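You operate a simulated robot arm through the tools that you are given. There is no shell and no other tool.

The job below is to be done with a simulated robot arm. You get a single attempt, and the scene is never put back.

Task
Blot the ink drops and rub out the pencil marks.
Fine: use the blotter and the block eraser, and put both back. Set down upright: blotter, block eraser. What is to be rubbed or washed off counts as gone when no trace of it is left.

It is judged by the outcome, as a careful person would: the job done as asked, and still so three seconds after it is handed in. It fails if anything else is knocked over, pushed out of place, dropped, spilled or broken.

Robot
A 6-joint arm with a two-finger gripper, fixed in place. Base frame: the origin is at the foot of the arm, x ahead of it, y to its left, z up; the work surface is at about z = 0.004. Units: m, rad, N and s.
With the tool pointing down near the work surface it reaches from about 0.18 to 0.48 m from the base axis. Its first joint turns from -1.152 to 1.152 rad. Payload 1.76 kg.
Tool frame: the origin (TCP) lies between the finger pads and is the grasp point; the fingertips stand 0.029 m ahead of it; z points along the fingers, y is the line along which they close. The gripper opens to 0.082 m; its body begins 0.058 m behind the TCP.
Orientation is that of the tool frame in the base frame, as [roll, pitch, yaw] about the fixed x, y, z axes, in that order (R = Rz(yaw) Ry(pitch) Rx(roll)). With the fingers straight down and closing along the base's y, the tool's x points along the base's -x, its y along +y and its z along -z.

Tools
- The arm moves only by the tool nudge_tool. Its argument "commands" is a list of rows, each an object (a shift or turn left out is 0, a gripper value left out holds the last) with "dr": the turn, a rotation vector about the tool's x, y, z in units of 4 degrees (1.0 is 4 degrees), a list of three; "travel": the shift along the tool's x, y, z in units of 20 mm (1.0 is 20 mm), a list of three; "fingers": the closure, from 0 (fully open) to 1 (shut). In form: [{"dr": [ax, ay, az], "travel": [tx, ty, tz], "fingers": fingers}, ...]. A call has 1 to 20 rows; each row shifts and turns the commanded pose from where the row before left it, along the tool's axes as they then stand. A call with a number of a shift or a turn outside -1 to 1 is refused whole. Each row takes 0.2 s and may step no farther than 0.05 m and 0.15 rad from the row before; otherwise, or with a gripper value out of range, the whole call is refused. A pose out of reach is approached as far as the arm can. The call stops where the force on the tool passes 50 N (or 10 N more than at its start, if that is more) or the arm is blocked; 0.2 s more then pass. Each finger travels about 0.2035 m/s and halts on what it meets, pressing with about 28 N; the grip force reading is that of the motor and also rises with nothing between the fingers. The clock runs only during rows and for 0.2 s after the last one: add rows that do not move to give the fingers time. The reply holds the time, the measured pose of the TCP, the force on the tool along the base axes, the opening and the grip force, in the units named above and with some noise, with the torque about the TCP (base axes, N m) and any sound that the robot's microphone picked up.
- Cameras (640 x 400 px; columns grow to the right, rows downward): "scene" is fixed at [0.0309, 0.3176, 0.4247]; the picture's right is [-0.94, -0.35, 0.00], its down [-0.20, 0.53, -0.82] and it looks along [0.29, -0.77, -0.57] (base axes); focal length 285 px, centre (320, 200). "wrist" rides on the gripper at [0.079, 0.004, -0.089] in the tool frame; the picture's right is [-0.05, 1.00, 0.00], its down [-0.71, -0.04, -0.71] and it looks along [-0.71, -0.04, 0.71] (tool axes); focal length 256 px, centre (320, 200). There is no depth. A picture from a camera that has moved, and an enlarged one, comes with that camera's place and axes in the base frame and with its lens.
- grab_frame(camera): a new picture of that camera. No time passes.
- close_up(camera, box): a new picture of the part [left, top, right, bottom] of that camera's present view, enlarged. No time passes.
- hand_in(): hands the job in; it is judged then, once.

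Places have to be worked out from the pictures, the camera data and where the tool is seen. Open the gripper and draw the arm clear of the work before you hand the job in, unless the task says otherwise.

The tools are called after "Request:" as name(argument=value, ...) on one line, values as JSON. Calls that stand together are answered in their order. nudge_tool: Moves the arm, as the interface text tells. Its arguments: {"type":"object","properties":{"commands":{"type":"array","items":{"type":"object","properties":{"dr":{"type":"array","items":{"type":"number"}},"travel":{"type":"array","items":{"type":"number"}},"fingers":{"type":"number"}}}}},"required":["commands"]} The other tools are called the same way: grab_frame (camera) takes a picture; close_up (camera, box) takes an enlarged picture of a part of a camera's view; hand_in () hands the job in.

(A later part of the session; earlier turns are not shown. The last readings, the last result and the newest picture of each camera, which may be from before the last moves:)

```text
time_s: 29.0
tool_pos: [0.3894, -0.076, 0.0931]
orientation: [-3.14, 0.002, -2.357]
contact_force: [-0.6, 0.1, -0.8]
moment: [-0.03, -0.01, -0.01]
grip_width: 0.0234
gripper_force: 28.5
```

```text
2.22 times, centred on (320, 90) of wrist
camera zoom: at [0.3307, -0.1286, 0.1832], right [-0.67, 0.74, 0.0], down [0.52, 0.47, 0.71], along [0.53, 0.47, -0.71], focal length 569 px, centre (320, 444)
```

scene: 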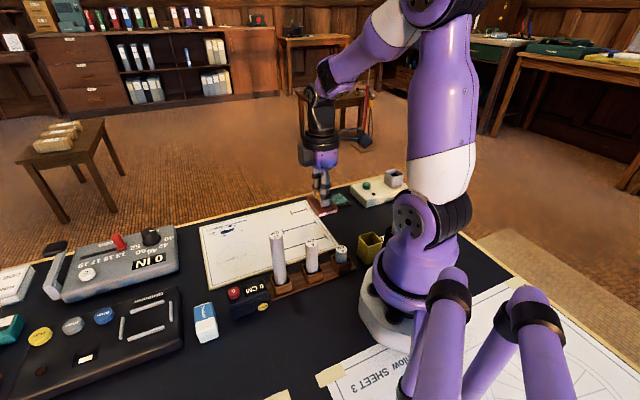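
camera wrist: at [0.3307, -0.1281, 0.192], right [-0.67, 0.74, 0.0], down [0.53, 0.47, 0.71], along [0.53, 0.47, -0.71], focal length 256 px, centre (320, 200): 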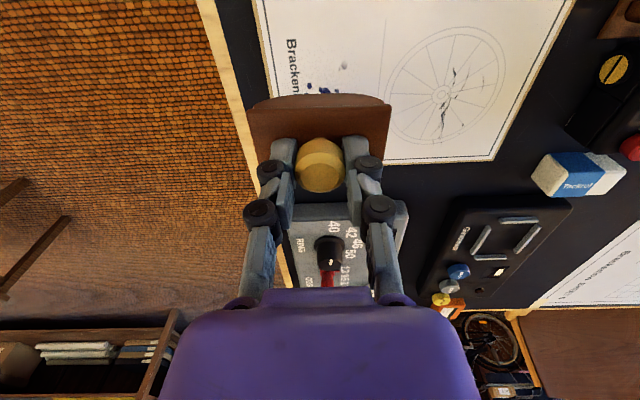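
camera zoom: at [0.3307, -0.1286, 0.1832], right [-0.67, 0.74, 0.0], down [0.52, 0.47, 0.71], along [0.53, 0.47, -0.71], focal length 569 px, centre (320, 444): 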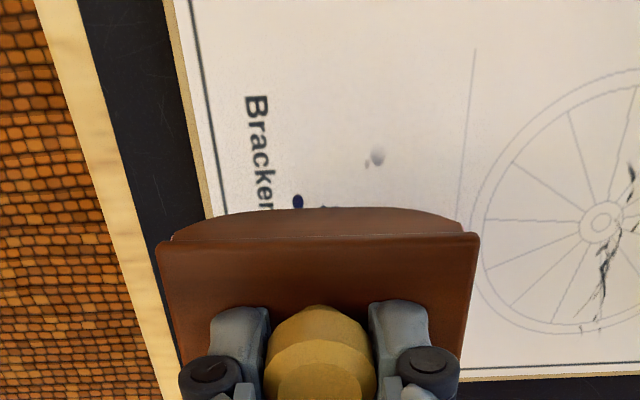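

I see little change in the blob so far. I zoom in with the same framing as before to compare precisely.

Request:
close_up(camera="scene", box=[195, 215, 275, 265])

Request:
close_up(camera="scene", box=[195, 215, 255, 240])

```text
8.00 times, centred on (235, 240) of scene
camera zoom: at [0.0309, 0.3176, 0.4247], right [-0.94, -0.35, 0.0], down [-0.2, 0.53, -0.82], along [0.29, -0.77, -0.57], focal length 2280 px, centre (1000, -120)
```

zoom: 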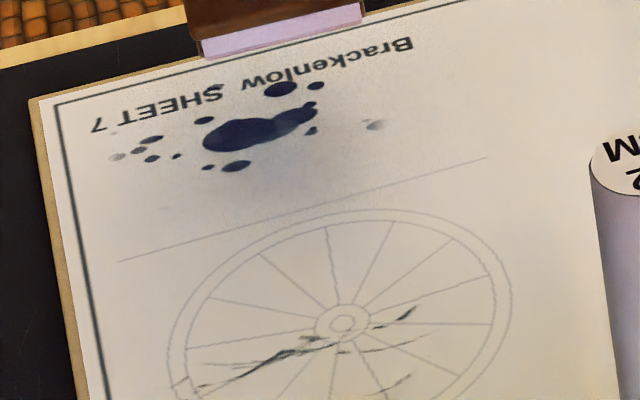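

```text
10.67 times, centred on (225, 228) of scene
camera zoom: at [0.0309, 0.3176, 0.4247], right [-0.94, -0.35, 0.0], down [-0.2, 0.53, -0.82], along [0.29, -0.77, -0.57], focal length 3040 px, centre (1333, -93)
```

zoom: 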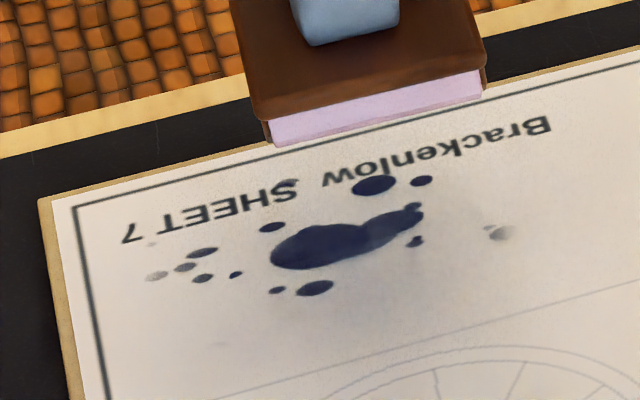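

The drops are unchanged, so a plain press isn't enough: a rocker blotter is meant to be rocked. I go back down at the same spot and find light contact first.

Request:
nudge_tool(commands=[{"travel": [0, 0, 0.5]}, {"travel": [0, 0, 0.7]}, {"travel": [0, 0, 0.6]}, {"travel": [0, 0, 0.1]}, {}])

Request:
nudge_tool(commands=[{"travel": [0, 0, 0.03]}, {}])

```text
time_s: 30.2
tool_pos: [0.3879, -0.0753, 0.0556]
orientation: [-3.141, 0.0, -2.356]
contact_force: [0.0, -0.2, -0.5]
moment: [-0.02, 0.0, 0.02]
grip_width: 0.0231
gripper_force: 28.3
```

```text
time_s: 30.8
tool_pos: [0.3893, -0.0744, 0.0546]
orientation: [-3.14, 0.0, -2.357]
contact_force: [-0.2, -0.2, -0.3]
moment: [0.02, 0.01, 0.02]
grip_width: 0.023
gripper_force: 28.0
```

Request:
nudge_tool(commands=[{"travel": [0, 0, 0.03]}, {}])

Request:
nudge_tool(commands=[{"travel": [0, 0, 0.02]}, {}])

```text
time_s: 31.4
tool_pos: [0.389, -0.0745, 0.0542]
orientation: [-3.14, 0.004, -2.359]
contact_force: [0.2, 0.4, -1.0]
moment: [0.02, 0.0, 0.01]
grip_width: 0.023
gripper_force: 28.1
```

```text
time_s: 32.0
tool_pos: [0.3897, -0.0746, 0.0541]
orientation: [-3.138, 0.002, -2.357]
contact_force: [-1.2, 0.1, 5.2]
moment: [0.07, 0.07, 0.03]
grip_width: 0.0231
gripper_force: 28.2
```

Light contact at 5 N. I press slightly more and rock the blotter through about ±16 degrees, rolling along the paper without sliding.

Request:
nudge_tool(commands=[{"travel": [0, 0, 0.015]}, {"dr": [1, 0, 0], "travel": [0, 0.1676, 0]}, {"dr": [1, 0, 0], "travel": [0, 0.1672, -0.0117]}, {"dr": [1, 0, 0], "travel": [0, 0.166, -0.0233]}, {"dr": [1, 0, 0], "travel": [0, 0.1639, -0.0348]}, {"dr": [-1, 0, 0], "travel": [0, -0.1611, 0.0462]}, {"dr": [-1, 0, 0], "travel": [0, -0.1639, 0.0348]}, {"dr": [-1, 0, 0], "travel": [0, -0.166, 0.0233]}, {"dr": [-1, 0, 0], "travel": [0, -0.1672, 0.0117]}])

```text
time_s: 32.8
tool_pos: [0.3855, -0.0694, 0.0566]
orientation: [-2.997, 0.003, -2.357]
contact_force: [-6.7, 1.9, 16.7]
moment: [0.27, 0.59, 0.01]
grip_width: 0.0232
gripper_force: 28.1
stopped in row 4: the force on the tool passed its limit at 58 N (the readings are from after the stop); the commanded pose is now the measured one
```

Contact rose to 58 N after about 8 degrees of tilt, so the underside is flatter than I assumed. I look before going on.

Request:
close_up(camera="scene", box=[195, 170, 285, 260])

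Request:
close_up(camera="wrist", box=[230, 60, 410, 220])

```text
4.44 times, centred on (240, 215) of scene
camera zoom: at [0.0309, 0.3176, 0.4247], right [-0.94, -0.35, 0.0], down [-0.2, 0.53, -0.82], along [0.29, -0.77, -0.57], focal length 1266 px, centre (676, 133)
```

zoom: 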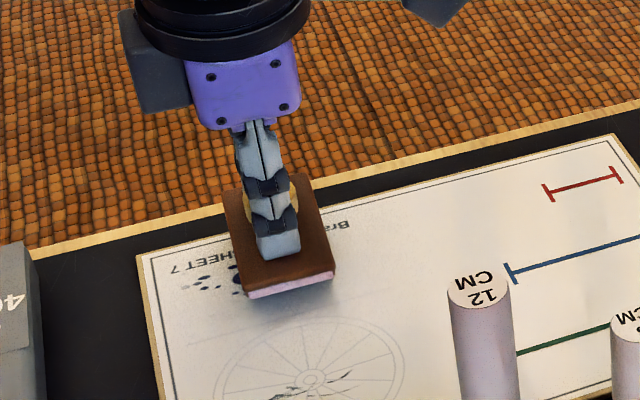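

```text
2.50 times, centred on (320, 140) of wrist
camera zoom: at [0.3176, -0.1149, 0.1443], right [-0.66, 0.74, -0.14], down [0.45, 0.54, 0.71], along [0.6, 0.4, -0.69], focal length 640 px, centre (320, 350)
```

zoom: 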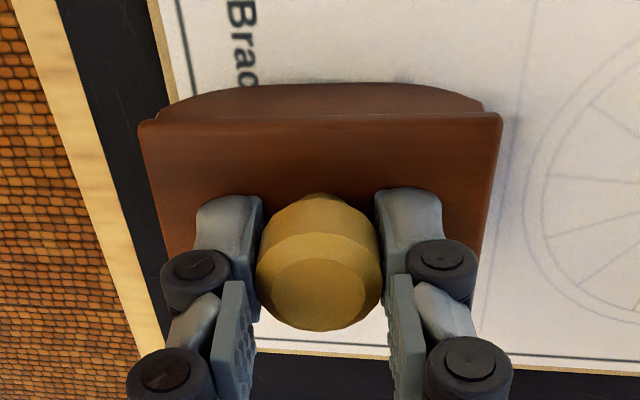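

I lift, level the tool again and look at the paper.

Request:
nudge_tool(commands=[{"travel": [0, -0.07, -0.5]}, {"travel": [0, -0.14, -0.99]}, {"dr": [-1, 0, 0], "travel": [0, -0.14, -0.9]}, {"dr": [-1, 0, 0]}, {"dr": [-0.06, 0, 0]}, {}])

Request:
close_up(camera="scene", box=[195, 215, 255, 240])

Request:
grab_frame(camera="wrist")

```text
time_s: 34.2
tool_pos: [0.3855, -0.0708, 0.1044]
orientation: [-3.141, 0.003, -2.358]
contact_force: [-0.4, 0.9, -0.7]
moment: [-0.02, -0.03, 0.0]
grip_width: 0.0232
gripper_force: 27.7
```

```text
10.67 times, centred on (225, 228) of scene
camera zoom: at [0.0309, 0.3176, 0.4247], right [-0.94, -0.35, 0.0], down [-0.2, 0.53, -0.82], along [0.29, -0.77, -0.57], focal length 3040 px, centre (1333, -93)
```

zoom: 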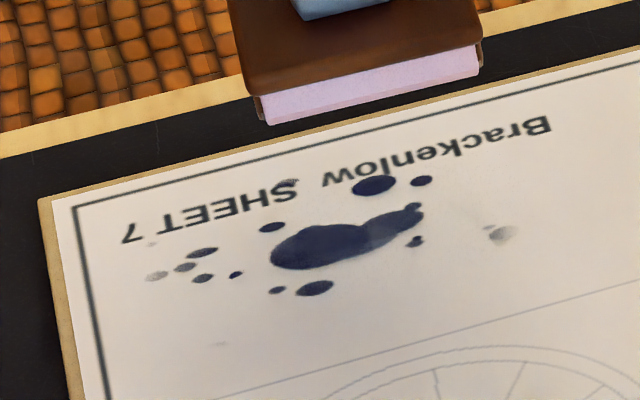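

```text
taken
camera wrist: at [0.3265, -0.1243, 0.1934], right [-0.67, 0.75, 0.0], down [0.53, 0.47, 0.71], along [0.53, 0.47, -0.7], focal length 256 px, centre (320, 200)
```

wrist: 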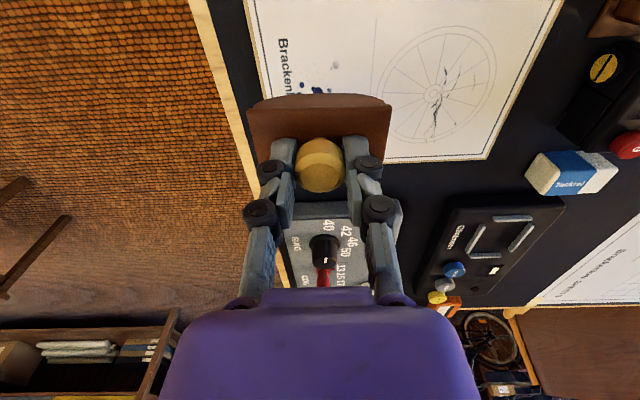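

The right lobe of the blob looks lighter than before, so something is being absorbed. I move forward and up so the wrist camera can see the drops directly.

Request:
nudge_tool(commands=[{"travel": [0, 0, -0.8]}, {"travel": [-0.5, 0, -0.8]}, {"travel": [-0.8, 0, 0]}, {"travel": [-0.8, 0, 0]}, {"travel": [-0.8, 0, 0]}, {"travel": [-0.6, 0, 0]}, {}])

Request:
grab_frame(camera="wrist")

Request:
close_up(camera="scene", box=[200, 215, 248, 245])

```text
time_s: 35.8
tool_pos: [0.4348, -0.02, 0.1367]
orientation: [3.141, 0.004, -2.357]
contact_force: [0.0, -0.3, -0.7]
moment: [0.02, 0.02, -0.01]
grip_width: 0.0232
gripper_force: 27.9
```

```text
taken
camera wrist: at [0.3759, -0.0745, 0.2259], right [-0.67, 0.75, 0.0], down [0.52, 0.47, 0.71], along [0.53, 0.47, -0.7], focal length 256 px, centre (320, 200)
```

wrist: 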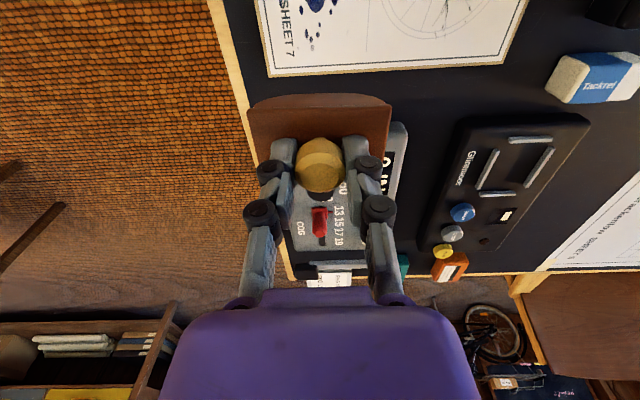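

```text
13.33 times, centred on (224, 230) of scene
camera zoom: at [0.0309, 0.3176, 0.4247], right [-0.94, -0.35, 0.0], down [-0.2, 0.53, -0.82], along [0.29, -0.77, -0.57], focal length 3799 px, centre (1600, -200)
```

zoom: 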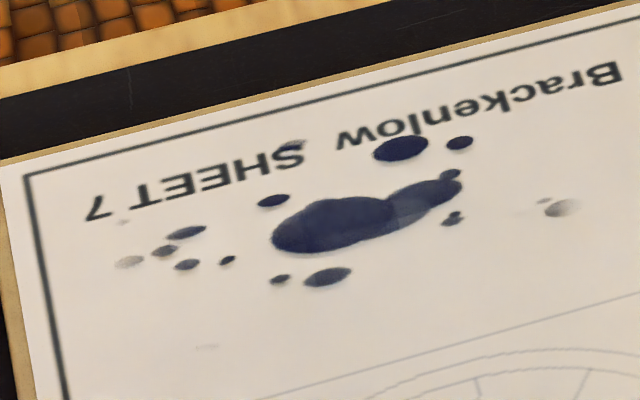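

Request:
close_up(camera="wrist", box=[270, 0, 390, 75])

```text
5.33 times, centred on (330, 38) of wrist
camera zoom: at [0.3759, -0.0745, 0.2259], right [-0.67, 0.75, 0.0], down [0.52, 0.47, 0.71], along [0.53, 0.47, -0.7], focal length 1365 px, centre (267, 1067)
```

zoom: 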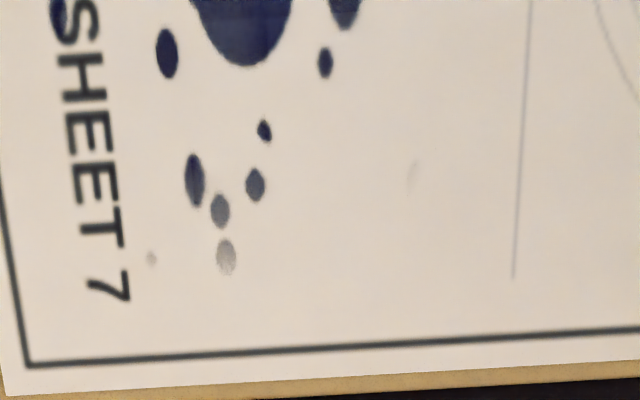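

I back up 40 mm so the whole ink patch is in view of the wrist camera.

Request:
nudge_tool(commands=[{"travel": [0.7, 0, 0]}, {"travel": [0.7, 0, 0]}, {"travel": [0.6, 0, 0]}, {}])

Request:
close_up(camera="wrist", box=[262, 0, 390, 98])

```text
time_s: 36.8
tool_pos: [0.4066, -0.0494, 0.1356]
orientation: [3.141, 0.003, -2.356]
contact_force: [-0.4, -0.4, 0.0]
moment: [-0.03, -0.01, 0.0]
grip_width: 0.0232
gripper_force: 27.8
```

```text
4.08 times, centred on (326, 49) of wrist
camera zoom: at [0.347, -0.103, 0.2258], right [-0.67, 0.75, 0.0], down [0.53, 0.47, 0.71], along [0.53, 0.47, -0.7], focal length 1045 px, centre (296, 816)
```

zoom: 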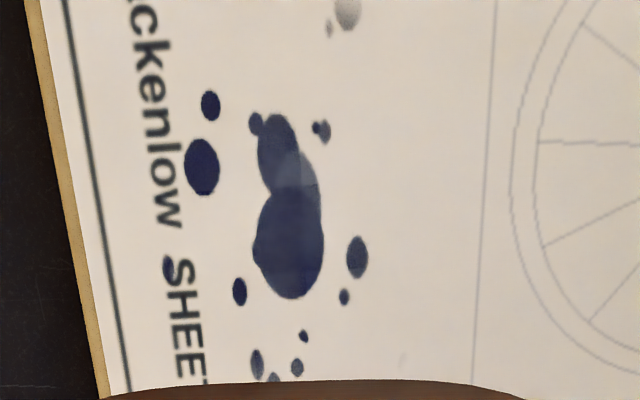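

A soft round patch about 12 mm across at the blob's waist has lightened, so the blotter does absorb where it bears on the paper, a little at a time. I go back down over the blob centre (about 0.3933, -0.0638) and test how absorption depends on dwell and rocking.

Request:
nudge_tool(commands=[{"travel": [0.5, -0.04, 0.5]}, {"travel": [0.48, 0, 0.8]}, {"travel": [0, 0, 0.8]}, {"travel": [0, 0, 0.8]}, {"travel": [0, 0, 0.8]}, {"travel": [0, 0, 0.28]}, {}])

Request:
nudge_tool(commands=[{"travel": [0, 0, 0.04]}, {}])

Request:
nudge_tool(commands=[{"travel": [0, 0, 0.03]}, {}])

```text
time_s: 38.4
tool_pos: [0.3929, -0.064, 0.0561]
orientation: [-3.141, 0.004, -2.358]
contact_force: [0.3, 0.3, -0.9]
moment: [0.0, -0.02, 0.01]
grip_width: 0.0233
gripper_force: 27.8
```

```text
time_s: 39.0
tool_pos: [0.3938, -0.0643, 0.0554]
orientation: [-3.14, 0.002, -2.357]
contact_force: [0.5, -0.8, -0.5]
moment: [-0.01, -0.01, 0.02]
grip_width: 0.0233
gripper_force: 28.1
```

```text
time_s: 39.6
tool_pos: [0.3938, -0.0639, 0.0553]
orientation: [3.14, 0.003, -2.359]
contact_force: [-0.1, -0.2, -0.7]
moment: [0.0, 0.0, 0.01]
grip_width: 0.0231
gripper_force: 27.9
```

Request:
nudge_tool(commands=[{"travel": [0, 0, 0.03]}, {}])

Request:
nudge_tool(commands=[{"travel": [0, 0, 0.02]}, {}])

```text
time_s: 40.2
tool_pos: [0.3935, -0.0645, 0.0544]
orientation: [-3.14, 0.005, -2.358]
contact_force: [-0.9, -0.7, 0.3]
moment: [0.04, 0.0, -0.04]
grip_width: 0.0234
gripper_force: 27.9
```

```text
time_s: 40.8
tool_pos: [0.3936, -0.0645, 0.0548]
orientation: [-3.14, 0.004, -2.358]
contact_force: [-3.9, 1.6, 12.4]
moment: [0.13, 0.12, 0.02]
grip_width: 0.0233
gripper_force: 27.8
```

Contact at 12 N. I hold it still for 3 seconds, then lift to see whether dwell alone absorbs.

Request:
nudge_tool(commands=[{}, {}, {}, {}, {}, {}, {}, {}, {}, {}, {}, {}, {}, {}, {}])

Request:
nudge_tool(commands=[{"travel": [0, 0, -0.4]}, {"travel": [0, 0, -0.8]}, {"travel": [0, 0, -0.8]}, {"travel": [0, 0, -0.6]}, {}])

Request:
close_up(camera="scene", box=[200, 215, 248, 245])

```text
time_s: 44.0
tool_pos: [0.3939, -0.0633, 0.0546]
orientation: [-3.14, 0.003, -2.358]
contact_force: [2.6, -0.7, 16.9]
moment: [-0.01, -0.05, 0.01]
grip_width: 0.023
gripper_force: 28.2
```

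```text
time_s: 45.2
tool_pos: [0.3927, -0.0636, 0.1065]
orientation: [-3.139, 0.004, -2.359]
contact_force: [-1.1, -0.1, -0.7]
moment: [0.01, -0.01, -0.01]
grip_width: 0.0233
gripper_force: 27.9
```

```text
13.33 times, centred on (224, 230) of scene
camera zoom: at [0.0309, 0.3176, 0.4247], right [-0.94, -0.35, 0.0], down [-0.2, 0.53, -0.82], along [0.29, -0.77, -0.57], focal length 3799 px, centre (1600, -200)
```

zoom: 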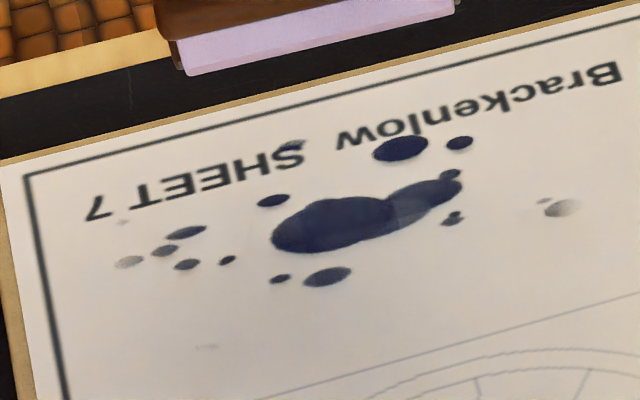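

Dwelling alone changes nothing, so it's the rocking motion that draws up ink. I go back down and rock gently ±8 degrees with height compensation, two cycles.

Request:
nudge_tool(commands=[{"travel": [0, 0, 0.6]}, {"travel": [0, 0, 0.8]}, {"travel": [0, 0, 0.8]}, {"travel": [0, 0, 0.3]}, {"travel": [0, 0, 0.06]}, {}])

Request:
nudge_tool(commands=[{"travel": [0, 0, 0.03]}, {}])

```text
time_s: 46.6
tool_pos: [0.3933, -0.0644, 0.0539]
orientation: [3.141, 0.003, -2.359]
contact_force: [-0.3, -0.1, -1.5]
moment: [-0.02, -0.02, -0.01]
grip_width: 0.0233
gripper_force: 28.3
```

```text
time_s: 47.2
tool_pos: [0.3949, -0.0635, 0.0544]
orientation: [-3.141, 0.004, -2.358]
contact_force: [-0.8, -0.3, 1.1]
moment: [0.01, 0.07, 0.01]
grip_width: 0.0232
gripper_force: 28.2
```

Request:
nudge_tool(commands=[{"travel": [0, 0, 0.025]}, {"dr": [1, 0, 0], "travel": [0, 0.1676, -0.03]}, {}])

Request:
nudge_tool(commands=[{"dr": [1, 0, 0], "travel": [0, 0.163, -0.0565]}, {}])

```text
time_s: 48.0
tool_pos: [0.3903, -0.0615, 0.0546]
orientation: [-3.067, 0.005, -2.357]
contact_force: [-0.6, 0.1, 18.8]
moment: [0.22, 0.43, 0.03]
grip_width: 0.0233
gripper_force: 28.0
```

```text
time_s: 48.6
tool_pos: [0.3888, -0.0588, 0.056]
orientation: [-3.0, 0.006, -2.36]
contact_force: [-0.3, 2.3, 23.9]
moment: [0.28, 0.43, 0.0]
grip_width: 0.0231
gripper_force: 28.1
```

The compensation works well, at 19 to 24 N through the tilt. I roll back and to the other side.

Request:
nudge_tool(commands=[{"dr": [-1, 0, 0], "travel": [0, -0.1586, 0.0677]}, {"dr": [-1, 0, 0], "travel": [0, -0.165, 0.0416]}, {"dr": [-1, 0, 0], "travel": [0, -0.1676, -0.03]}, {}])

Request:
nudge_tool(commands=[{"dr": [-1, 0, 0], "travel": [0, -0.163, -0.0565]}, {}])

Request:
nudge_tool(commands=[{"dr": [1, 0, 0], "travel": [0, 0.1586, 0.0677]}, {"dr": [1, 0, 0], "travel": [0, 0.165, 0.0416]}, {}])

```text
time_s: 49.6
tool_pos: [0.396, -0.066, 0.0548]
orientation: [3.073, 0.003, -2.356]
contact_force: [-1.9, 4.3, 24.5]
moment: [-0.11, -0.28, 0.06]
grip_width: 0.0235
gripper_force: 28.2
```

```text
time_s: 50.2
tool_pos: [0.3991, -0.0689, 0.0577]
orientation: [3.004, 0.004, -2.359]
contact_force: [-6.6, 2.2, 34.1]
moment: [-0.21, -0.21, -0.02]
grip_width: 0.0235
gripper_force: 28.0
```

```text
time_s: 51.0
tool_pos: [0.3938, -0.0639, 0.0537]
orientation: [-3.137, 0.005, -2.356]
contact_force: [6.0, -3.0, 13.7]
moment: [0.06, -0.04, -0.02]
grip_width: 0.0233
gripper_force: 27.7
```

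One full rock is complete with steady contact. I lift to view the effect.

Request:
nudge_tool(commands=[{"travel": [0, 0, -0.4]}, {"travel": [0, 0, -0.8]}, {"travel": [0, 0, -0.8]}, {"travel": [-0.5, 0, -0.8]}, {"travel": [-0.5, 0, -0.8]}, {}])

Request:
close_up(camera="scene", box=[200, 215, 248, 245])

Request:
close_up(camera="wrist", box=[262, 0, 390, 98])

```text
time_s: 52.4
tool_pos: [0.4068, -0.0501, 0.1243]
orientation: [-3.141, 0.005, -2.359]
contact_force: [0.3, 0.1, -0.8]
moment: [0.0, -0.02, 0.01]
grip_width: 0.023
gripper_force: 28.1
```

```text
13.33 times, centred on (224, 230) of scene
camera zoom: at [0.0309, 0.3176, 0.4247], right [-0.94, -0.35, 0.0], down [-0.2, 0.53, -0.82], along [0.29, -0.77, -0.57], focal length 3799 px, centre (1600, -200)
```

zoom: 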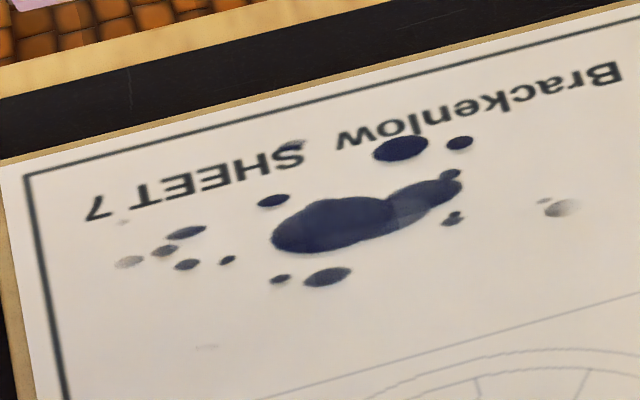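

```text
4.08 times, centred on (326, 49) of wrist
camera zoom: at [0.3487, -0.1031, 0.2147], right [-0.67, 0.75, 0.0], down [0.53, 0.47, 0.71], along [0.53, 0.47, -0.7], focal length 1045 px, centre (296, 816)
```

zoom: 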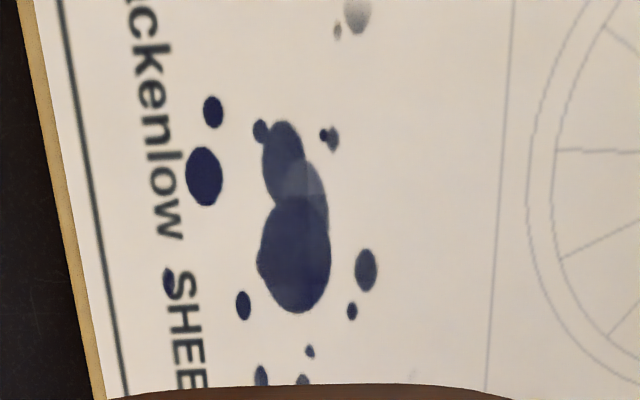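

Comparing the views, the lighter patch was there from the start, so pressing and rocking haven't taken up any ink. I'll test a short wiping motion on the isolated pale drop at the edge (about 0.364, -0.076), where any smear would be small.

Request:
nudge_tool(commands=[{"travel": [0.5, 0.1, 0]}, {"travel": [0.9, 0.15, 0]}, {"travel": [0.9, 0.15, 0]}, {"travel": [0.9, 0.2, 0]}, {"travel": [0, 0, 0.7]}, {"travel": [0, 0, 0.9]}, {"travel": [0, 0, 0.9]}, {"travel": [0, 0, 0.8]}, {}])

Request:
close_up(camera="scene", box=[195, 195, 285, 265])

```text
time_s: 54.4
tool_pos: [0.3525, -0.0872, 0.0597]
orientation: [-3.14, 0.004, -2.358]
contact_force: [-0.1, 0.0, -0.2]
moment: [0.03, -0.02, -0.01]
grip_width: 0.0233
gripper_force: 28.1
```

```text
5.71 times, centred on (240, 230) of scene
camera zoom: at [0.0309, 0.3176, 0.4247], right [-0.94, -0.35, 0.0], down [-0.2, 0.53, -0.82], along [0.29, -0.77, -0.57], focal length 1628 px, centre (777, 29)
```

zoom: 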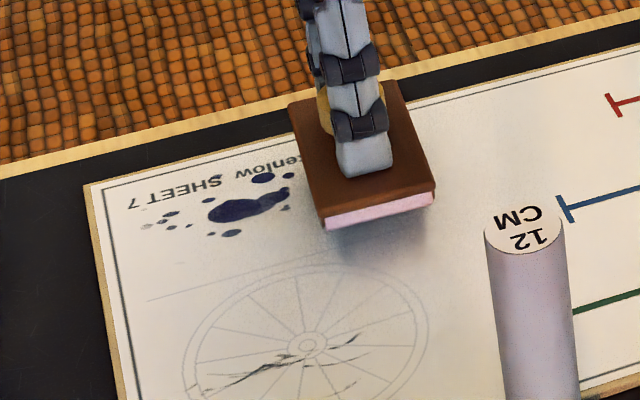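

Request:
nudge_tool(commands=[{"travel": [0, 0, 0.2]}, {"travel": [0, 0, 0.05]}, {}])

Request:
nudge_tool(commands=[{"travel": [0, 0, 0.03]}, {}])

```text
time_s: 55.2
tool_pos: [0.3533, -0.0867, 0.0558]
orientation: [-3.14, 0.004, -2.358]
contact_force: [-1.2, 0.1, -1.7]
moment: [-0.02, -0.02, 0.0]
grip_width: 0.0231
gripper_force: 27.9
```

```text
time_s: 55.8
tool_pos: [0.3535, -0.0873, 0.0544]
orientation: [-3.14, 0.002, -2.357]
contact_force: [0.3, 1.0, 0.0]
moment: [0.04, 0.02, -0.01]
grip_width: 0.0231
gripper_force: 28.6
```

Request:
nudge_tool(commands=[{"travel": [0, 0, 0.03]}, {}])

Request:
nudge_tool(commands=[{"travel": [0, 0, 0.02]}, {}])

```text
time_s: 56.4
tool_pos: [0.354, -0.0866, 0.0545]
orientation: [-3.139, 0.003, -2.357]
contact_force: [-5.7, 1.6, 15.1]
moment: [-0.04, 0.22, 0.03]
grip_width: 0.0229
gripper_force: 28.5
```

```text
time_s: 57.0
tool_pos: [0.353, -0.0875, 0.0539]
orientation: [-3.14, 0.007, -2.359]
contact_force: [-7.6, 1.1, 29.2]
moment: [-0.01, 0.38, -0.01]
grip_width: 0.0231
gripper_force: 28.0
```

Contact is at 29 N, so I ease off slightly and make a short 6 mm back-and-forth wipe along the blotter's length.

Request:
nudge_tool(commands=[{"travel": [0, 0, -0.015]}, {"travel": [0, 0.15, 0]}, {"travel": [0, 0.15, 0]}, {"travel": [0, -0.15, 0]}, {"travel": [0, -0.15, 0]}, {"travel": [0, -0.15, 0]}, {"travel": [0, -0.15, 0]}, {"travel": [0, 0.15, 0]}, {"travel": [0, 0.15, 0]}, {}])

Request:
nudge_tool(commands=[{"travel": [0, 0, -0.4]}, {"travel": [0, 0, -0.8]}, {"travel": [0, 0, -0.8]}, {"travel": [0, 0, -0.8]}, {}])

Request:
close_up(camera="scene", box=[200, 215, 260, 250])

```text
time_s: 59.2
tool_pos: [0.3525, -0.0869, 0.0542]
orientation: [-3.139, 0.005, -2.36]
contact_force: [6.0, -8.1, 23.7]
moment: [-0.24, -0.2, 0.03]
grip_width: 0.0232
gripper_force: 27.3
```

```text
time_s: 60.4
tool_pos: [0.3536, -0.0866, 0.1103]
orientation: [3.14, 0.003, -2.358]
contact_force: [0.7, 0.1, -0.1]
moment: [0.0, -0.02, -0.03]
grip_width: 0.0231
gripper_force: 27.6
```

```text
10.67 times, centred on (230, 232) of scene
camera zoom: at [0.0309, 0.3176, 0.4247], right [-0.94, -0.35, 0.0], down [-0.2, 0.53, -0.82], along [0.29, -0.77, -0.57], focal length 3040 px, centre (1280, -147)
```

zoom: 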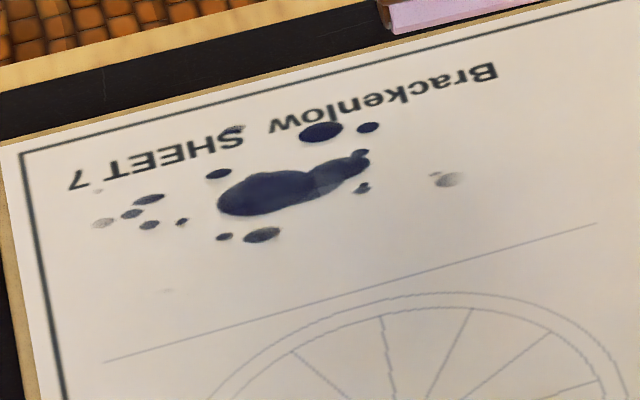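

Request:
close_up(camera="scene", box=[195, 215, 255, 240])

Request:
close_up(camera="scene", box=[228, 222, 252, 238])

Request:
grab_frame(camera="wrist")

```text
10.67 times, centred on (225, 228) of scene
camera zoom: at [0.0309, 0.3176, 0.4247], right [-0.94, -0.35, 0.0], down [-0.2, 0.53, -0.82], along [0.29, -0.77, -0.57], focal length 3040 px, centre (1333, -93)
```

zoom: 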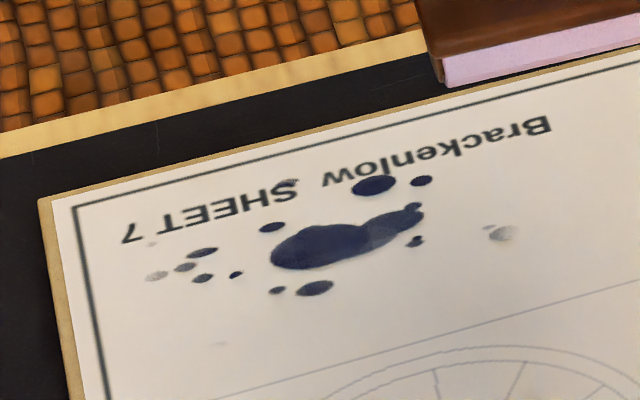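

```text
16.00 times, centred on (240, 230) of scene
camera zoom: at [0.0309, 0.3176, 0.4247], right [-0.94, -0.35, 0.0], down [-0.2, 0.53, -0.82], along [0.29, -0.77, -0.57], focal length 4559 px, centre (1600, -280)
```

zoom: 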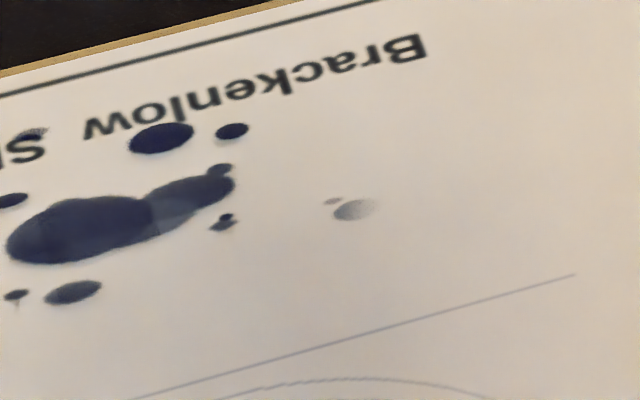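

```text
taken
camera wrist: at [0.295, -0.14, 0.1994], right [-0.67, 0.75, 0.0], down [0.53, 0.47, 0.71], along [0.53, 0.47, -0.7], focal length 256 px, centre (320, 200)
```

wrist: 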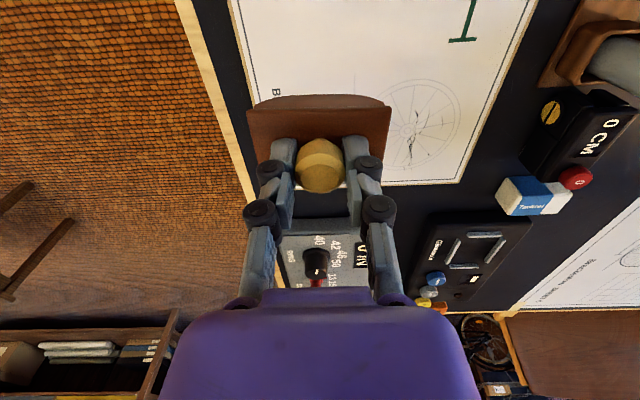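

I can't see any smear from the wipe, and perhaps slight fading on the inner side. I do a decisive test over the big blob: press at about 20 N, wipe ±5 mm for several strokes, then compare.

Request:
nudge_tool(commands=[{"travel": [-0.6, -0.1, 0.3]}, {"travel": [-0.8, -0.15, 0.5]}, {"travel": [-0.85, -0.3, 0.7]}, {"travel": [0, 0, 0.7]}, {"travel": [0, 0, 0.5]}, {}])

Request:
nudge_tool(commands=[{"travel": [0, 0, 0.04]}, {}])

```text
time_s: 61.8
tool_pos: [0.3944, -0.0641, 0.0557]
orientation: [-3.14, 0.004, -2.358]
contact_force: [-0.4, 0.2, -1.3]
moment: [-0.02, 0.0, 0.01]
grip_width: 0.0232
gripper_force: 27.9
```

```text
time_s: 62.4
tool_pos: [0.3944, -0.0622, 0.0544]
orientation: [-3.141, 0.002, -2.357]
contact_force: [-0.8, -0.7, -1.4]
moment: [0.0, 0.0, -0.01]
grip_width: 0.0233
gripper_force: 28.0
```

Request:
nudge_tool(commands=[{"travel": [0, 0, 0.04]}, {}])

Request:
nudge_tool(commands=[{"travel": [0, 0, 0.02]}, {}])

```text
time_s: 63.0
tool_pos: [0.3946, -0.0622, 0.0538]
orientation: [-3.14, 0.003, -2.359]
contact_force: [-2.7, -1.4, 8.1]
moment: [-0.01, 0.09, -0.02]
grip_width: 0.0231
gripper_force: 28.3
```

```text
time_s: 63.6
tool_pos: [0.394, -0.0625, 0.0543]
orientation: [-3.139, 0.006, -2.358]
contact_force: [-5.6, 0.9, 18.9]
moment: [0.01, 0.24, -0.03]
grip_width: 0.023
gripper_force: 27.7
```

Request:
nudge_tool(commands=[{"travel": [0, 0.125, 0]}, {"travel": [0, 0.125, 0]}, {"travel": [0, -0.25, 0]}, {"travel": [0, -0.25, 0]}, {"travel": [0, 0.25, 0]}, {"travel": [0, 0.25, 0]}, {"travel": [0, -0.25, 0]}, {"travel": [0, -0.25, 0]}, {"travel": [0, 0.25, 0]}, {"travel": [0, 0.25, 0]}, {"travel": [0, -0.25, 0]}, {"travel": [0, -0.25, 0]}, {"travel": [0, 0.125, 0]}, {"travel": [0, 0.125, 0]}, {}])

Request:
nudge_tool(commands=[{"travel": [0, 0, -0.4]}, {"travel": [0, 0, -0.8]}, {"travel": [0, 0, -0.8]}, {"travel": [-0.5, 0, -0.8]}, {"travel": [-0.5, 0, -0.8]}, {}])

Request:
close_up(camera="scene", box=[195, 215, 255, 240])

Request:
close_up(camera="wrist", box=[262, 0, 390, 98])

```text
time_s: 66.8
tool_pos: [0.3937, -0.0635, 0.0542]
orientation: [-3.137, 0.006, -2.362]
contact_force: [8.5, -7.8, 27.0]
moment: [-0.31, -0.15, -0.01]
grip_width: 0.0231
gripper_force: 28.2
```

```text
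time_s: 68.2
tool_pos: [0.4069, -0.0483, 0.126]
orientation: [-3.14, 0.003, -2.358]
contact_force: [-0.5, -0.1, -0.3]
moment: [0.02, 0.01, 0.04]
grip_width: 0.0233
gripper_force: 27.6
```

```text
10.67 times, centred on (225, 228) of scene
camera zoom: at [0.0309, 0.3176, 0.4247], right [-0.94, -0.35, 0.0], down [-0.2, 0.53, -0.82], along [0.29, -0.77, -0.57], focal length 3040 px, centre (1333, -93)
```

zoom: 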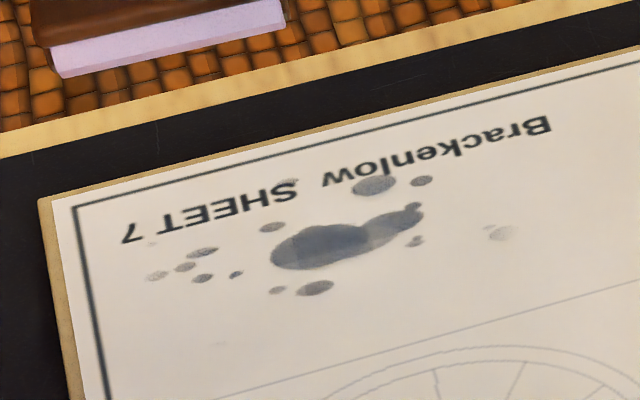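

```text
4.08 times, centred on (326, 49) of wrist
camera zoom: at [0.3486, -0.1015, 0.2153], right [-0.67, 0.74, 0.0], down [0.52, 0.47, 0.71], along [0.53, 0.47, -0.7], focal length 1045 px, centre (296, 816)
```

zoom: 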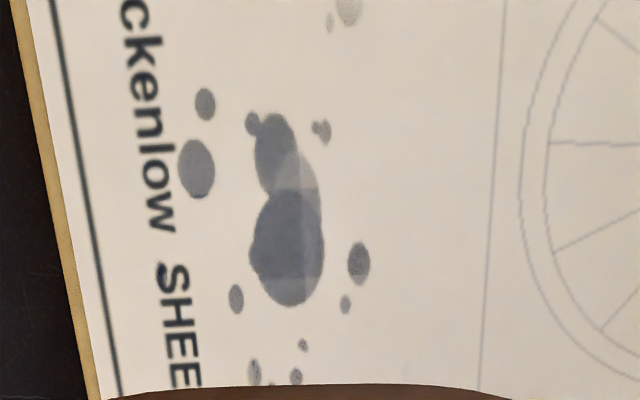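

Sliding under pressure works: everything under the pad has faded evenly and nothing smeared. I return to the centre and make more strokes with ±12 mm amplitude.

Request:
nudge_tool(commands=[{"travel": [0.45, -0.08, 0.5]}, {"travel": [0.48, -0.07, 0.8]}, {"travel": [0, 0, 0.9]}, {"travel": [0, 0, 0.9]}, {"travel": [0, 0, 0.4]}, {"travel": [0, 0, 0.05]}, {}])

Request:
nudge_tool(commands=[{"travel": [0, 0, 0.04]}, {}])

```text
time_s: 69.8
tool_pos: [0.3969, -0.0641, 0.0542]
orientation: [-3.141, 0.005, -2.358]
contact_force: [-0.6, -0.5, 0.8]
moment: [0.02, 0.06, -0.01]
grip_width: 0.0236
gripper_force: 27.5
```

```text
time_s: 70.4
tool_pos: [0.3968, -0.0643, 0.0548]
orientation: [-3.14, 0.003, -2.358]
contact_force: [-5.6, -0.5, 13.3]
moment: [-0.03, 0.25, -0.01]
grip_width: 0.0233
gripper_force: 28.1
```

Request:
nudge_tool(commands=[{"travel": [0, 0, 0.015]}, {"travel": [0, 0.3, 0]}, {"travel": [0, 0.3, 0]}, {"travel": [0, -0.3, 0]}, {"travel": [0, -0.3, 0]}, {"travel": [0, -0.3, 0]}, {"travel": [0, -0.3, 0]}, {"travel": [0, 0.3, 0]}, {"travel": [0, 0.3, 0]}, {"travel": [0, 0.3, 0]}, {"travel": [0, 0.3, 0]}, {"travel": [0, -0.3, 0]}, {"travel": [0, -0.3, 0]}, {"travel": [0, -0.3, 0]}, {"travel": [0, -0.3, 0]}, {"travel": [0, 0.3, 0]}, {"travel": [0, 0.3, 0]}, {}])

Request:
nudge_tool(commands=[{"travel": [0, 0.3, 0]}, {"travel": [0, 0.3, 0]}, {"travel": [0, -0.3, 0]}, {"travel": [0, -0.3, 0]}, {"travel": [0, -0.3, 0]}, {"travel": [0, -0.3, 0]}, {"travel": [0, 0.3, 0]}, {"travel": [0, 0.3, 0]}, {"travel": [0, 0.3, 0]}, {"travel": [0, 0.3, 0]}, {"travel": [0, -0.3, 0]}, {"travel": [0, -0.3, 0]}, {"travel": [0, -0.3, 0]}, {"travel": [0, -0.3, 0]}, {"travel": [0, 0.3, 0]}, {"travel": [0, 0.3, 0]}, {}])

Request:
close_up(camera="scene", box=[190, 190, 300, 270])

```text
time_s: 74.2
tool_pos: [0.3969, -0.0638, 0.0537]
orientation: [-3.14, 0.004, -2.36]
contact_force: [3.7, -5.5, 16.8]
moment: [-0.16, -0.15, -0.04]
grip_width: 0.0229
gripper_force: 28.2
```

```text
time_s: 77.8
tool_pos: [0.3968, -0.0641, 0.0543]
orientation: [-3.139, 0.004, -2.361]
contact_force: [7.2, -10.3, 29.9]
moment: [-0.29, -0.1, 0.03]
grip_width: 0.0233
gripper_force: 27.8
```

```text
5.00 times, centred on (245, 230) of scene
camera zoom: at [0.0308, 0.3176, 0.4247], right [-0.94, -0.35, 0.0], down [-0.2, 0.53, -0.82], along [0.29, -0.77, -0.57], focal length 1425 px, centre (695, 50)
```

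zoom: 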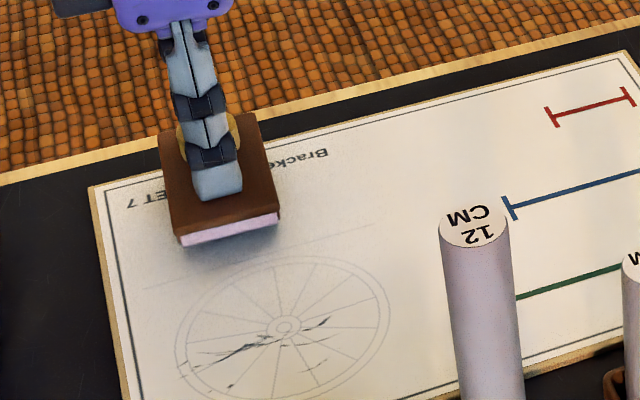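

The ink around the pad looks gone. I shift 22 mm towards the sheet corner to treat the outlying drops there with the same strokes.

Request:
nudge_tool(commands=[{"travel": [0, 0, -0.25]}, {"travel": [-0.6, 0, 0]}, {"travel": [-0.5, 0, 0]}, {"travel": [0, 0, 0.2]}, {}])

Request:
nudge_tool(commands=[{"travel": [0, 0, 0.04]}, {}])

```text
time_s: 79.0
tool_pos: [0.4123, -0.0479, 0.0543]
orientation: [-3.141, 0.003, -2.356]
contact_force: [-1.8, 1.5, 6.6]
moment: [0.18, 0.11, 0.0]
grip_width: 0.0232
gripper_force: 27.6
```

```text
time_s: 79.6
tool_pos: [0.4129, -0.0472, 0.054]
orientation: [-3.14, 0.004, -2.358]
contact_force: [-9.3, 2.2, 23.6]
moment: [0.02, 0.36, -0.02]
grip_width: 0.0232
gripper_force: 27.2
```

Request:
nudge_tool(commands=[{"travel": [0, 0.3, 0]}, {"travel": [0, 0.3, 0]}, {"travel": [0, 0.2, 0]}, {"travel": [0, -0.3, 0]}, {"travel": [0, -0.3, 0]}, {"travel": [0, -0.3, 0]}, {"travel": [0, -0.3, 0]}, {"travel": [0, -0.2, 0]}, {"travel": [0, 0.3, 0]}, {"travel": [0, 0.3, 0]}, {"travel": [0, 0.3, 0]}, {"travel": [0, 0.3, 0]}, {"travel": [0, 0.2, 0]}, {"travel": [0, -0.3, 0]}, {"travel": [0, -0.3, 0]}, {"travel": [0, -0.3, 0]}, {"travel": [0, -0.3, 0]}, {"travel": [0, 0.3, 0]}, {"travel": [0, 0.1, 0]}, {}])

Request:
nudge_tool(commands=[{"travel": [0, 0.3, 0]}, {"travel": [0, 0.3, 0]}, {"travel": [0, 0.2, 0]}, {"travel": [0, -0.3, 0]}, {"travel": [0, -0.3, 0]}, {"travel": [0, -0.3, 0]}, {"travel": [0, -0.3, 0]}, {"travel": [0, -0.2, 0]}, {"travel": [0, 0.3, 0]}, {"travel": [0, 0.3, 0]}, {"travel": [0, 0.3, 0]}, {"travel": [0, 0.3, 0]}, {"travel": [0, 0.2, 0]}, {"travel": [0, -0.3, 0]}, {"travel": [0, -0.3, 0]}, {"travel": [0, -0.3, 0]}, {"travel": [0, -0.3, 0]}, {"travel": [0, 0.3, 0]}, {"travel": [0, 0.1, 0]}, {}])

Request:
close_up(camera="scene", box=[190, 190, 300, 270])

```text
time_s: 83.8
tool_pos: [0.4125, -0.0471, 0.0542]
orientation: [-3.138, 0.004, -2.36]
contact_force: [5.5, -7.8, 22.4]
moment: [-0.22, -0.13, -0.01]
grip_width: 0.0233
gripper_force: 28.4
```

```text
time_s: 88.0
tool_pos: [0.4127, -0.0487, 0.0539]
orientation: [-3.139, 0.005, -2.361]
contact_force: [6.2, -6.9, 23.4]
moment: [-0.22, -0.12, -0.01]
grip_width: 0.0228
gripper_force: 27.7
```

```text
5.00 times, centred on (245, 230) of scene
camera zoom: at [0.0308, 0.3176, 0.4247], right [-0.94, -0.35, 0.0], down [-0.2, 0.53, -0.82], along [0.29, -0.77, -0.57], focal length 1425 px, centre (695, 50)
```

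zoom: 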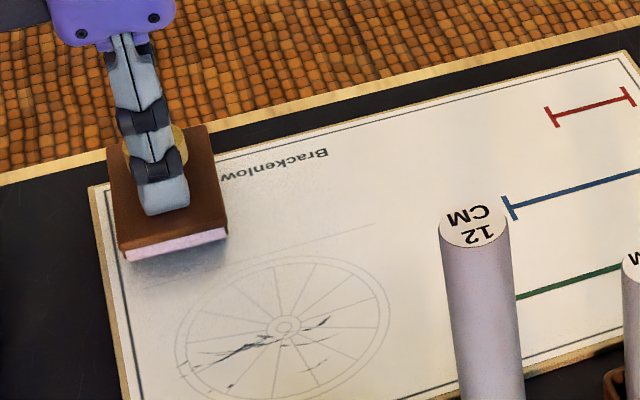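

The middle area is clean now. I next treat the inner side, around the pale drop at w of about 0.205.

Request:
nudge_tool(commands=[{"travel": [0, 0, -0.3]}, {"travel": [0.6, 0.05, 0]}, {"travel": [0.8, 0.05, 0]}, {"travel": [0.8, 0.05, 0]}, {"travel": [0.45, 0.05, 0]}, {"travel": [0, 0, 0.25]}, {}])

Request:
nudge_tool(commands=[{"travel": [0, 0, 0.04]}, {}])

```text
time_s: 89.6
tool_pos: [0.3718, -0.0832, 0.0541]
orientation: [3.141, 0.005, -2.36]
contact_force: [0.0, 0.2, -0.4]
moment: [0.03, -0.04, 0.0]
grip_width: 0.0232
gripper_force: 28.4
```

```text
time_s: 90.2
tool_pos: [0.3723, -0.0827, 0.0547]
orientation: [-3.139, 0.002, -2.358]
contact_force: [-4.6, 0.3, 11.4]
moment: [0.02, 0.22, 0.02]
grip_width: 0.0234
gripper_force: 27.5
```

Request:
nudge_tool(commands=[{"travel": [0, 0, 0.02]}, {"travel": [0, 0.3, 0]}, {"travel": [0, 0.3, 0]}, {"travel": [0, -0.3, 0]}, {"travel": [0, -0.3, 0]}, {"travel": [0, -0.3, 0]}, {"travel": [0, -0.3, 0]}, {"travel": [0, 0.3, 0]}, {"travel": [0, 0.3, 0]}, {"travel": [0, 0.3, 0]}, {"travel": [0, 0.3, 0]}, {"travel": [0, -0.3, 0]}, {"travel": [0, -0.3, 0]}, {"travel": [0, -0.3, 0]}, {"travel": [0, -0.3, 0]}, {"travel": [0, 0.3, 0]}, {"travel": [0, 0.3, 0]}, {}])

Request:
nudge_tool(commands=[{"travel": [0, 0.3, 0]}, {"travel": [0, 0.3, 0]}, {"travel": [0, -0.3, 0]}, {"travel": [0, -0.3, 0]}, {"travel": [0, -0.3, 0]}, {"travel": [0, -0.3, 0]}, {"travel": [0, 0.3, 0]}, {"travel": [0, 0.3, 0]}, {"travel": [0, 0.3, 0]}, {"travel": [0, 0.3, 0]}, {"travel": [0, -0.3, 0]}, {"travel": [0, -0.3, 0]}, {"travel": [0, -0.3, 0]}, {"travel": [0, -0.3, 0]}, {"travel": [0, 0.3, 0]}, {"travel": [0, 0.3, 0]}, {}])

Request:
nudge_tool(commands=[{"travel": [0, 0, -0.4]}, {"travel": [0, 0, -0.8]}, {"travel": [0, 0, -0.9]}, {"travel": [0, 0, -0.9]}, {}])

Request:
close_up(camera="scene", box=[195, 210, 265, 255])

```text
time_s: 94.0
tool_pos: [0.3729, -0.0832, 0.0547]
orientation: [-3.139, 0.004, -2.359]
contact_force: [7.2, -10.2, 29.8]
moment: [-0.29, -0.1, 0.0]
grip_width: 0.0229
gripper_force: 28.3
```

```text
time_s: 97.6
tool_pos: [0.3711, -0.0834, 0.0531]
orientation: [-3.137, 0.005, -2.36]
contact_force: [7.5, -9.6, 31.9]
moment: [-0.36, -0.04, 0.03]
grip_width: 0.0235
gripper_force: 27.9
```

```text
time_s: 98.8
tool_pos: [0.3719, -0.0827, 0.1131]
orientation: [-3.141, 0.003, -2.357]
contact_force: [0.7, -0.4, -0.7]
moment: [0.01, -0.01, 0.02]
grip_width: 0.0231
gripper_force: 28.2
```

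```text
8.89 times, centred on (230, 232) of scene
camera zoom: at [0.0309, 0.3176, 0.4247], right [-0.94, -0.35, 0.0], down [-0.2, 0.53, -0.82], along [0.29, -0.77, -0.57], focal length 2533 px, centre (1120, -89)
```

zoom: 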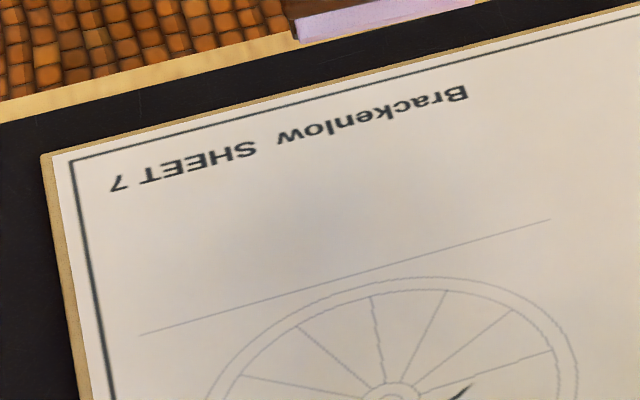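

All the ink has gone and the printed title and line are intact. I verify at higher zoom before putting the blotter away.

Request:
close_up(camera="scene", box=[195, 212, 227, 244])

Request:
close_up(camera="scene", box=[222, 208, 254, 240])

Request:
grab_frame(camera="wrist")

```text
12.50 times, centred on (211, 228) of scene
camera zoom: at [0.0309, 0.3176, 0.4247], right [-0.94, -0.35, 0.0], down [-0.2, 0.53, -0.82], along [0.29, -0.77, -0.57], focal length 3562 px, centre (1682, -150)
```

zoom: 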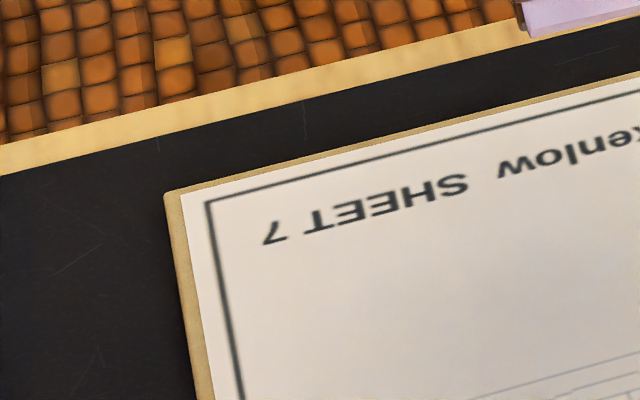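

```text
12.50 times, centred on (238, 224) of scene
camera zoom: at [0.0309, 0.3176, 0.4247], right [-0.94, -0.35, 0.0], down [-0.2, 0.53, -0.82], along [0.29, -0.77, -0.57], focal length 3562 px, centre (1345, -100)
```

zoom: 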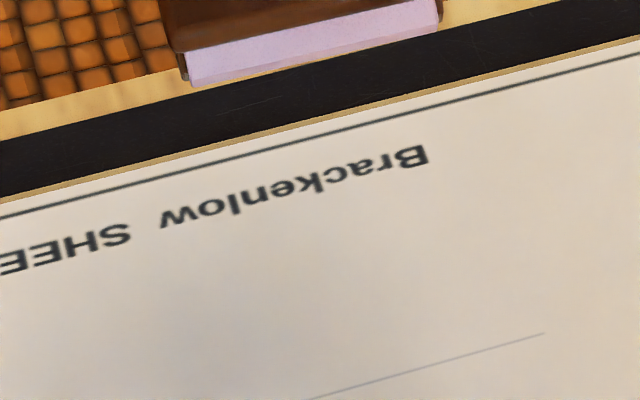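

```text
taken
camera wrist: at [0.3129, -0.1356, 0.2029], right [-0.67, 0.75, 0.0], down [0.53, 0.47, 0.71], along [0.53, 0.47, -0.7], focal length 256 px, centre (320, 200)
```

wrist: 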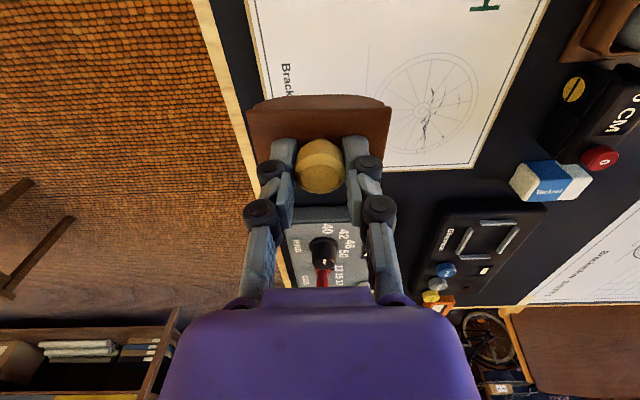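

The ink is completely gone. I carry the blotter back to its original place at about (0.135, -0.184).

Request:
nudge_tool(commands=[{"travel": [0.4, 0.16, 0]}, {"travel": [0.8, 0.32, 0]}, {"travel": [0.8, 0.32, 0]}, {"travel": [0.8, 0.32, 0]}, {"travel": [0.8, 0.32, 0]}, {"travel": [0.8, 0.32, 0]}, {"travel": [0.8, 0.32, 0]}, {"travel": [0.8, 0.32, 0]}, {"travel": [0.8, 0.32, 0]}, {"travel": [0.8, 0.32, 0]}, {"travel": [0.8, 0.32, 0]}, {"travel": [0.8, 0.32, 0]}, {"travel": [0.8, 0.32, 0]}, {"travel": [0.8, 0.32, 0]}, {"travel": [0.8, 0.32, 0]}, {"travel": [0.35, 0.16, 0]}, {}])

Request:
grab_frame(camera="wrist")

Request:
grab_frame(camera="scene")

```text
time_s: 102.4
tool_pos: [0.1346, -0.1819, 0.1129]
orientation: [-3.139, 0.003, -2.356]
contact_force: [-0.1, -1.0, 0.0]
moment: [-0.03, 0.0, 0.0]
grip_width: 0.0232
gripper_force: 28.3
```

```text
taken
camera wrist: at [0.0756, -0.2366, 0.2017], right [-0.67, 0.75, 0.0], down [0.52, 0.47, 0.71], along [0.53, 0.47, -0.7], focal length 256 px, centre (320, 200)
```

wrist: 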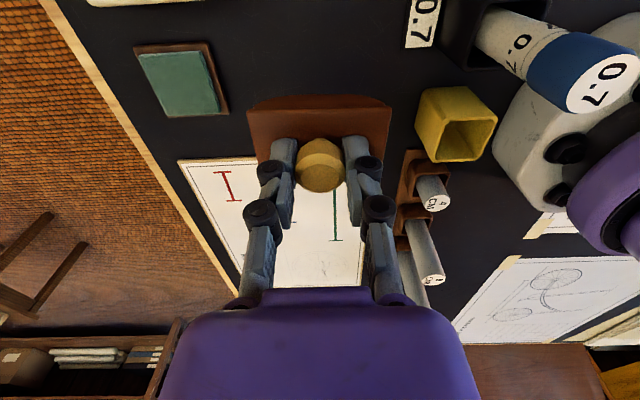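

```text
taken
```

scene: 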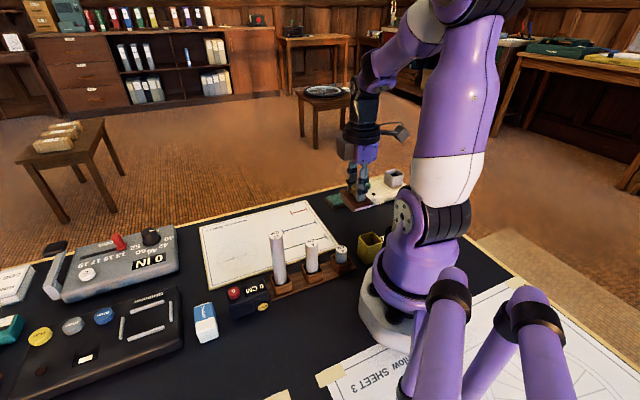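

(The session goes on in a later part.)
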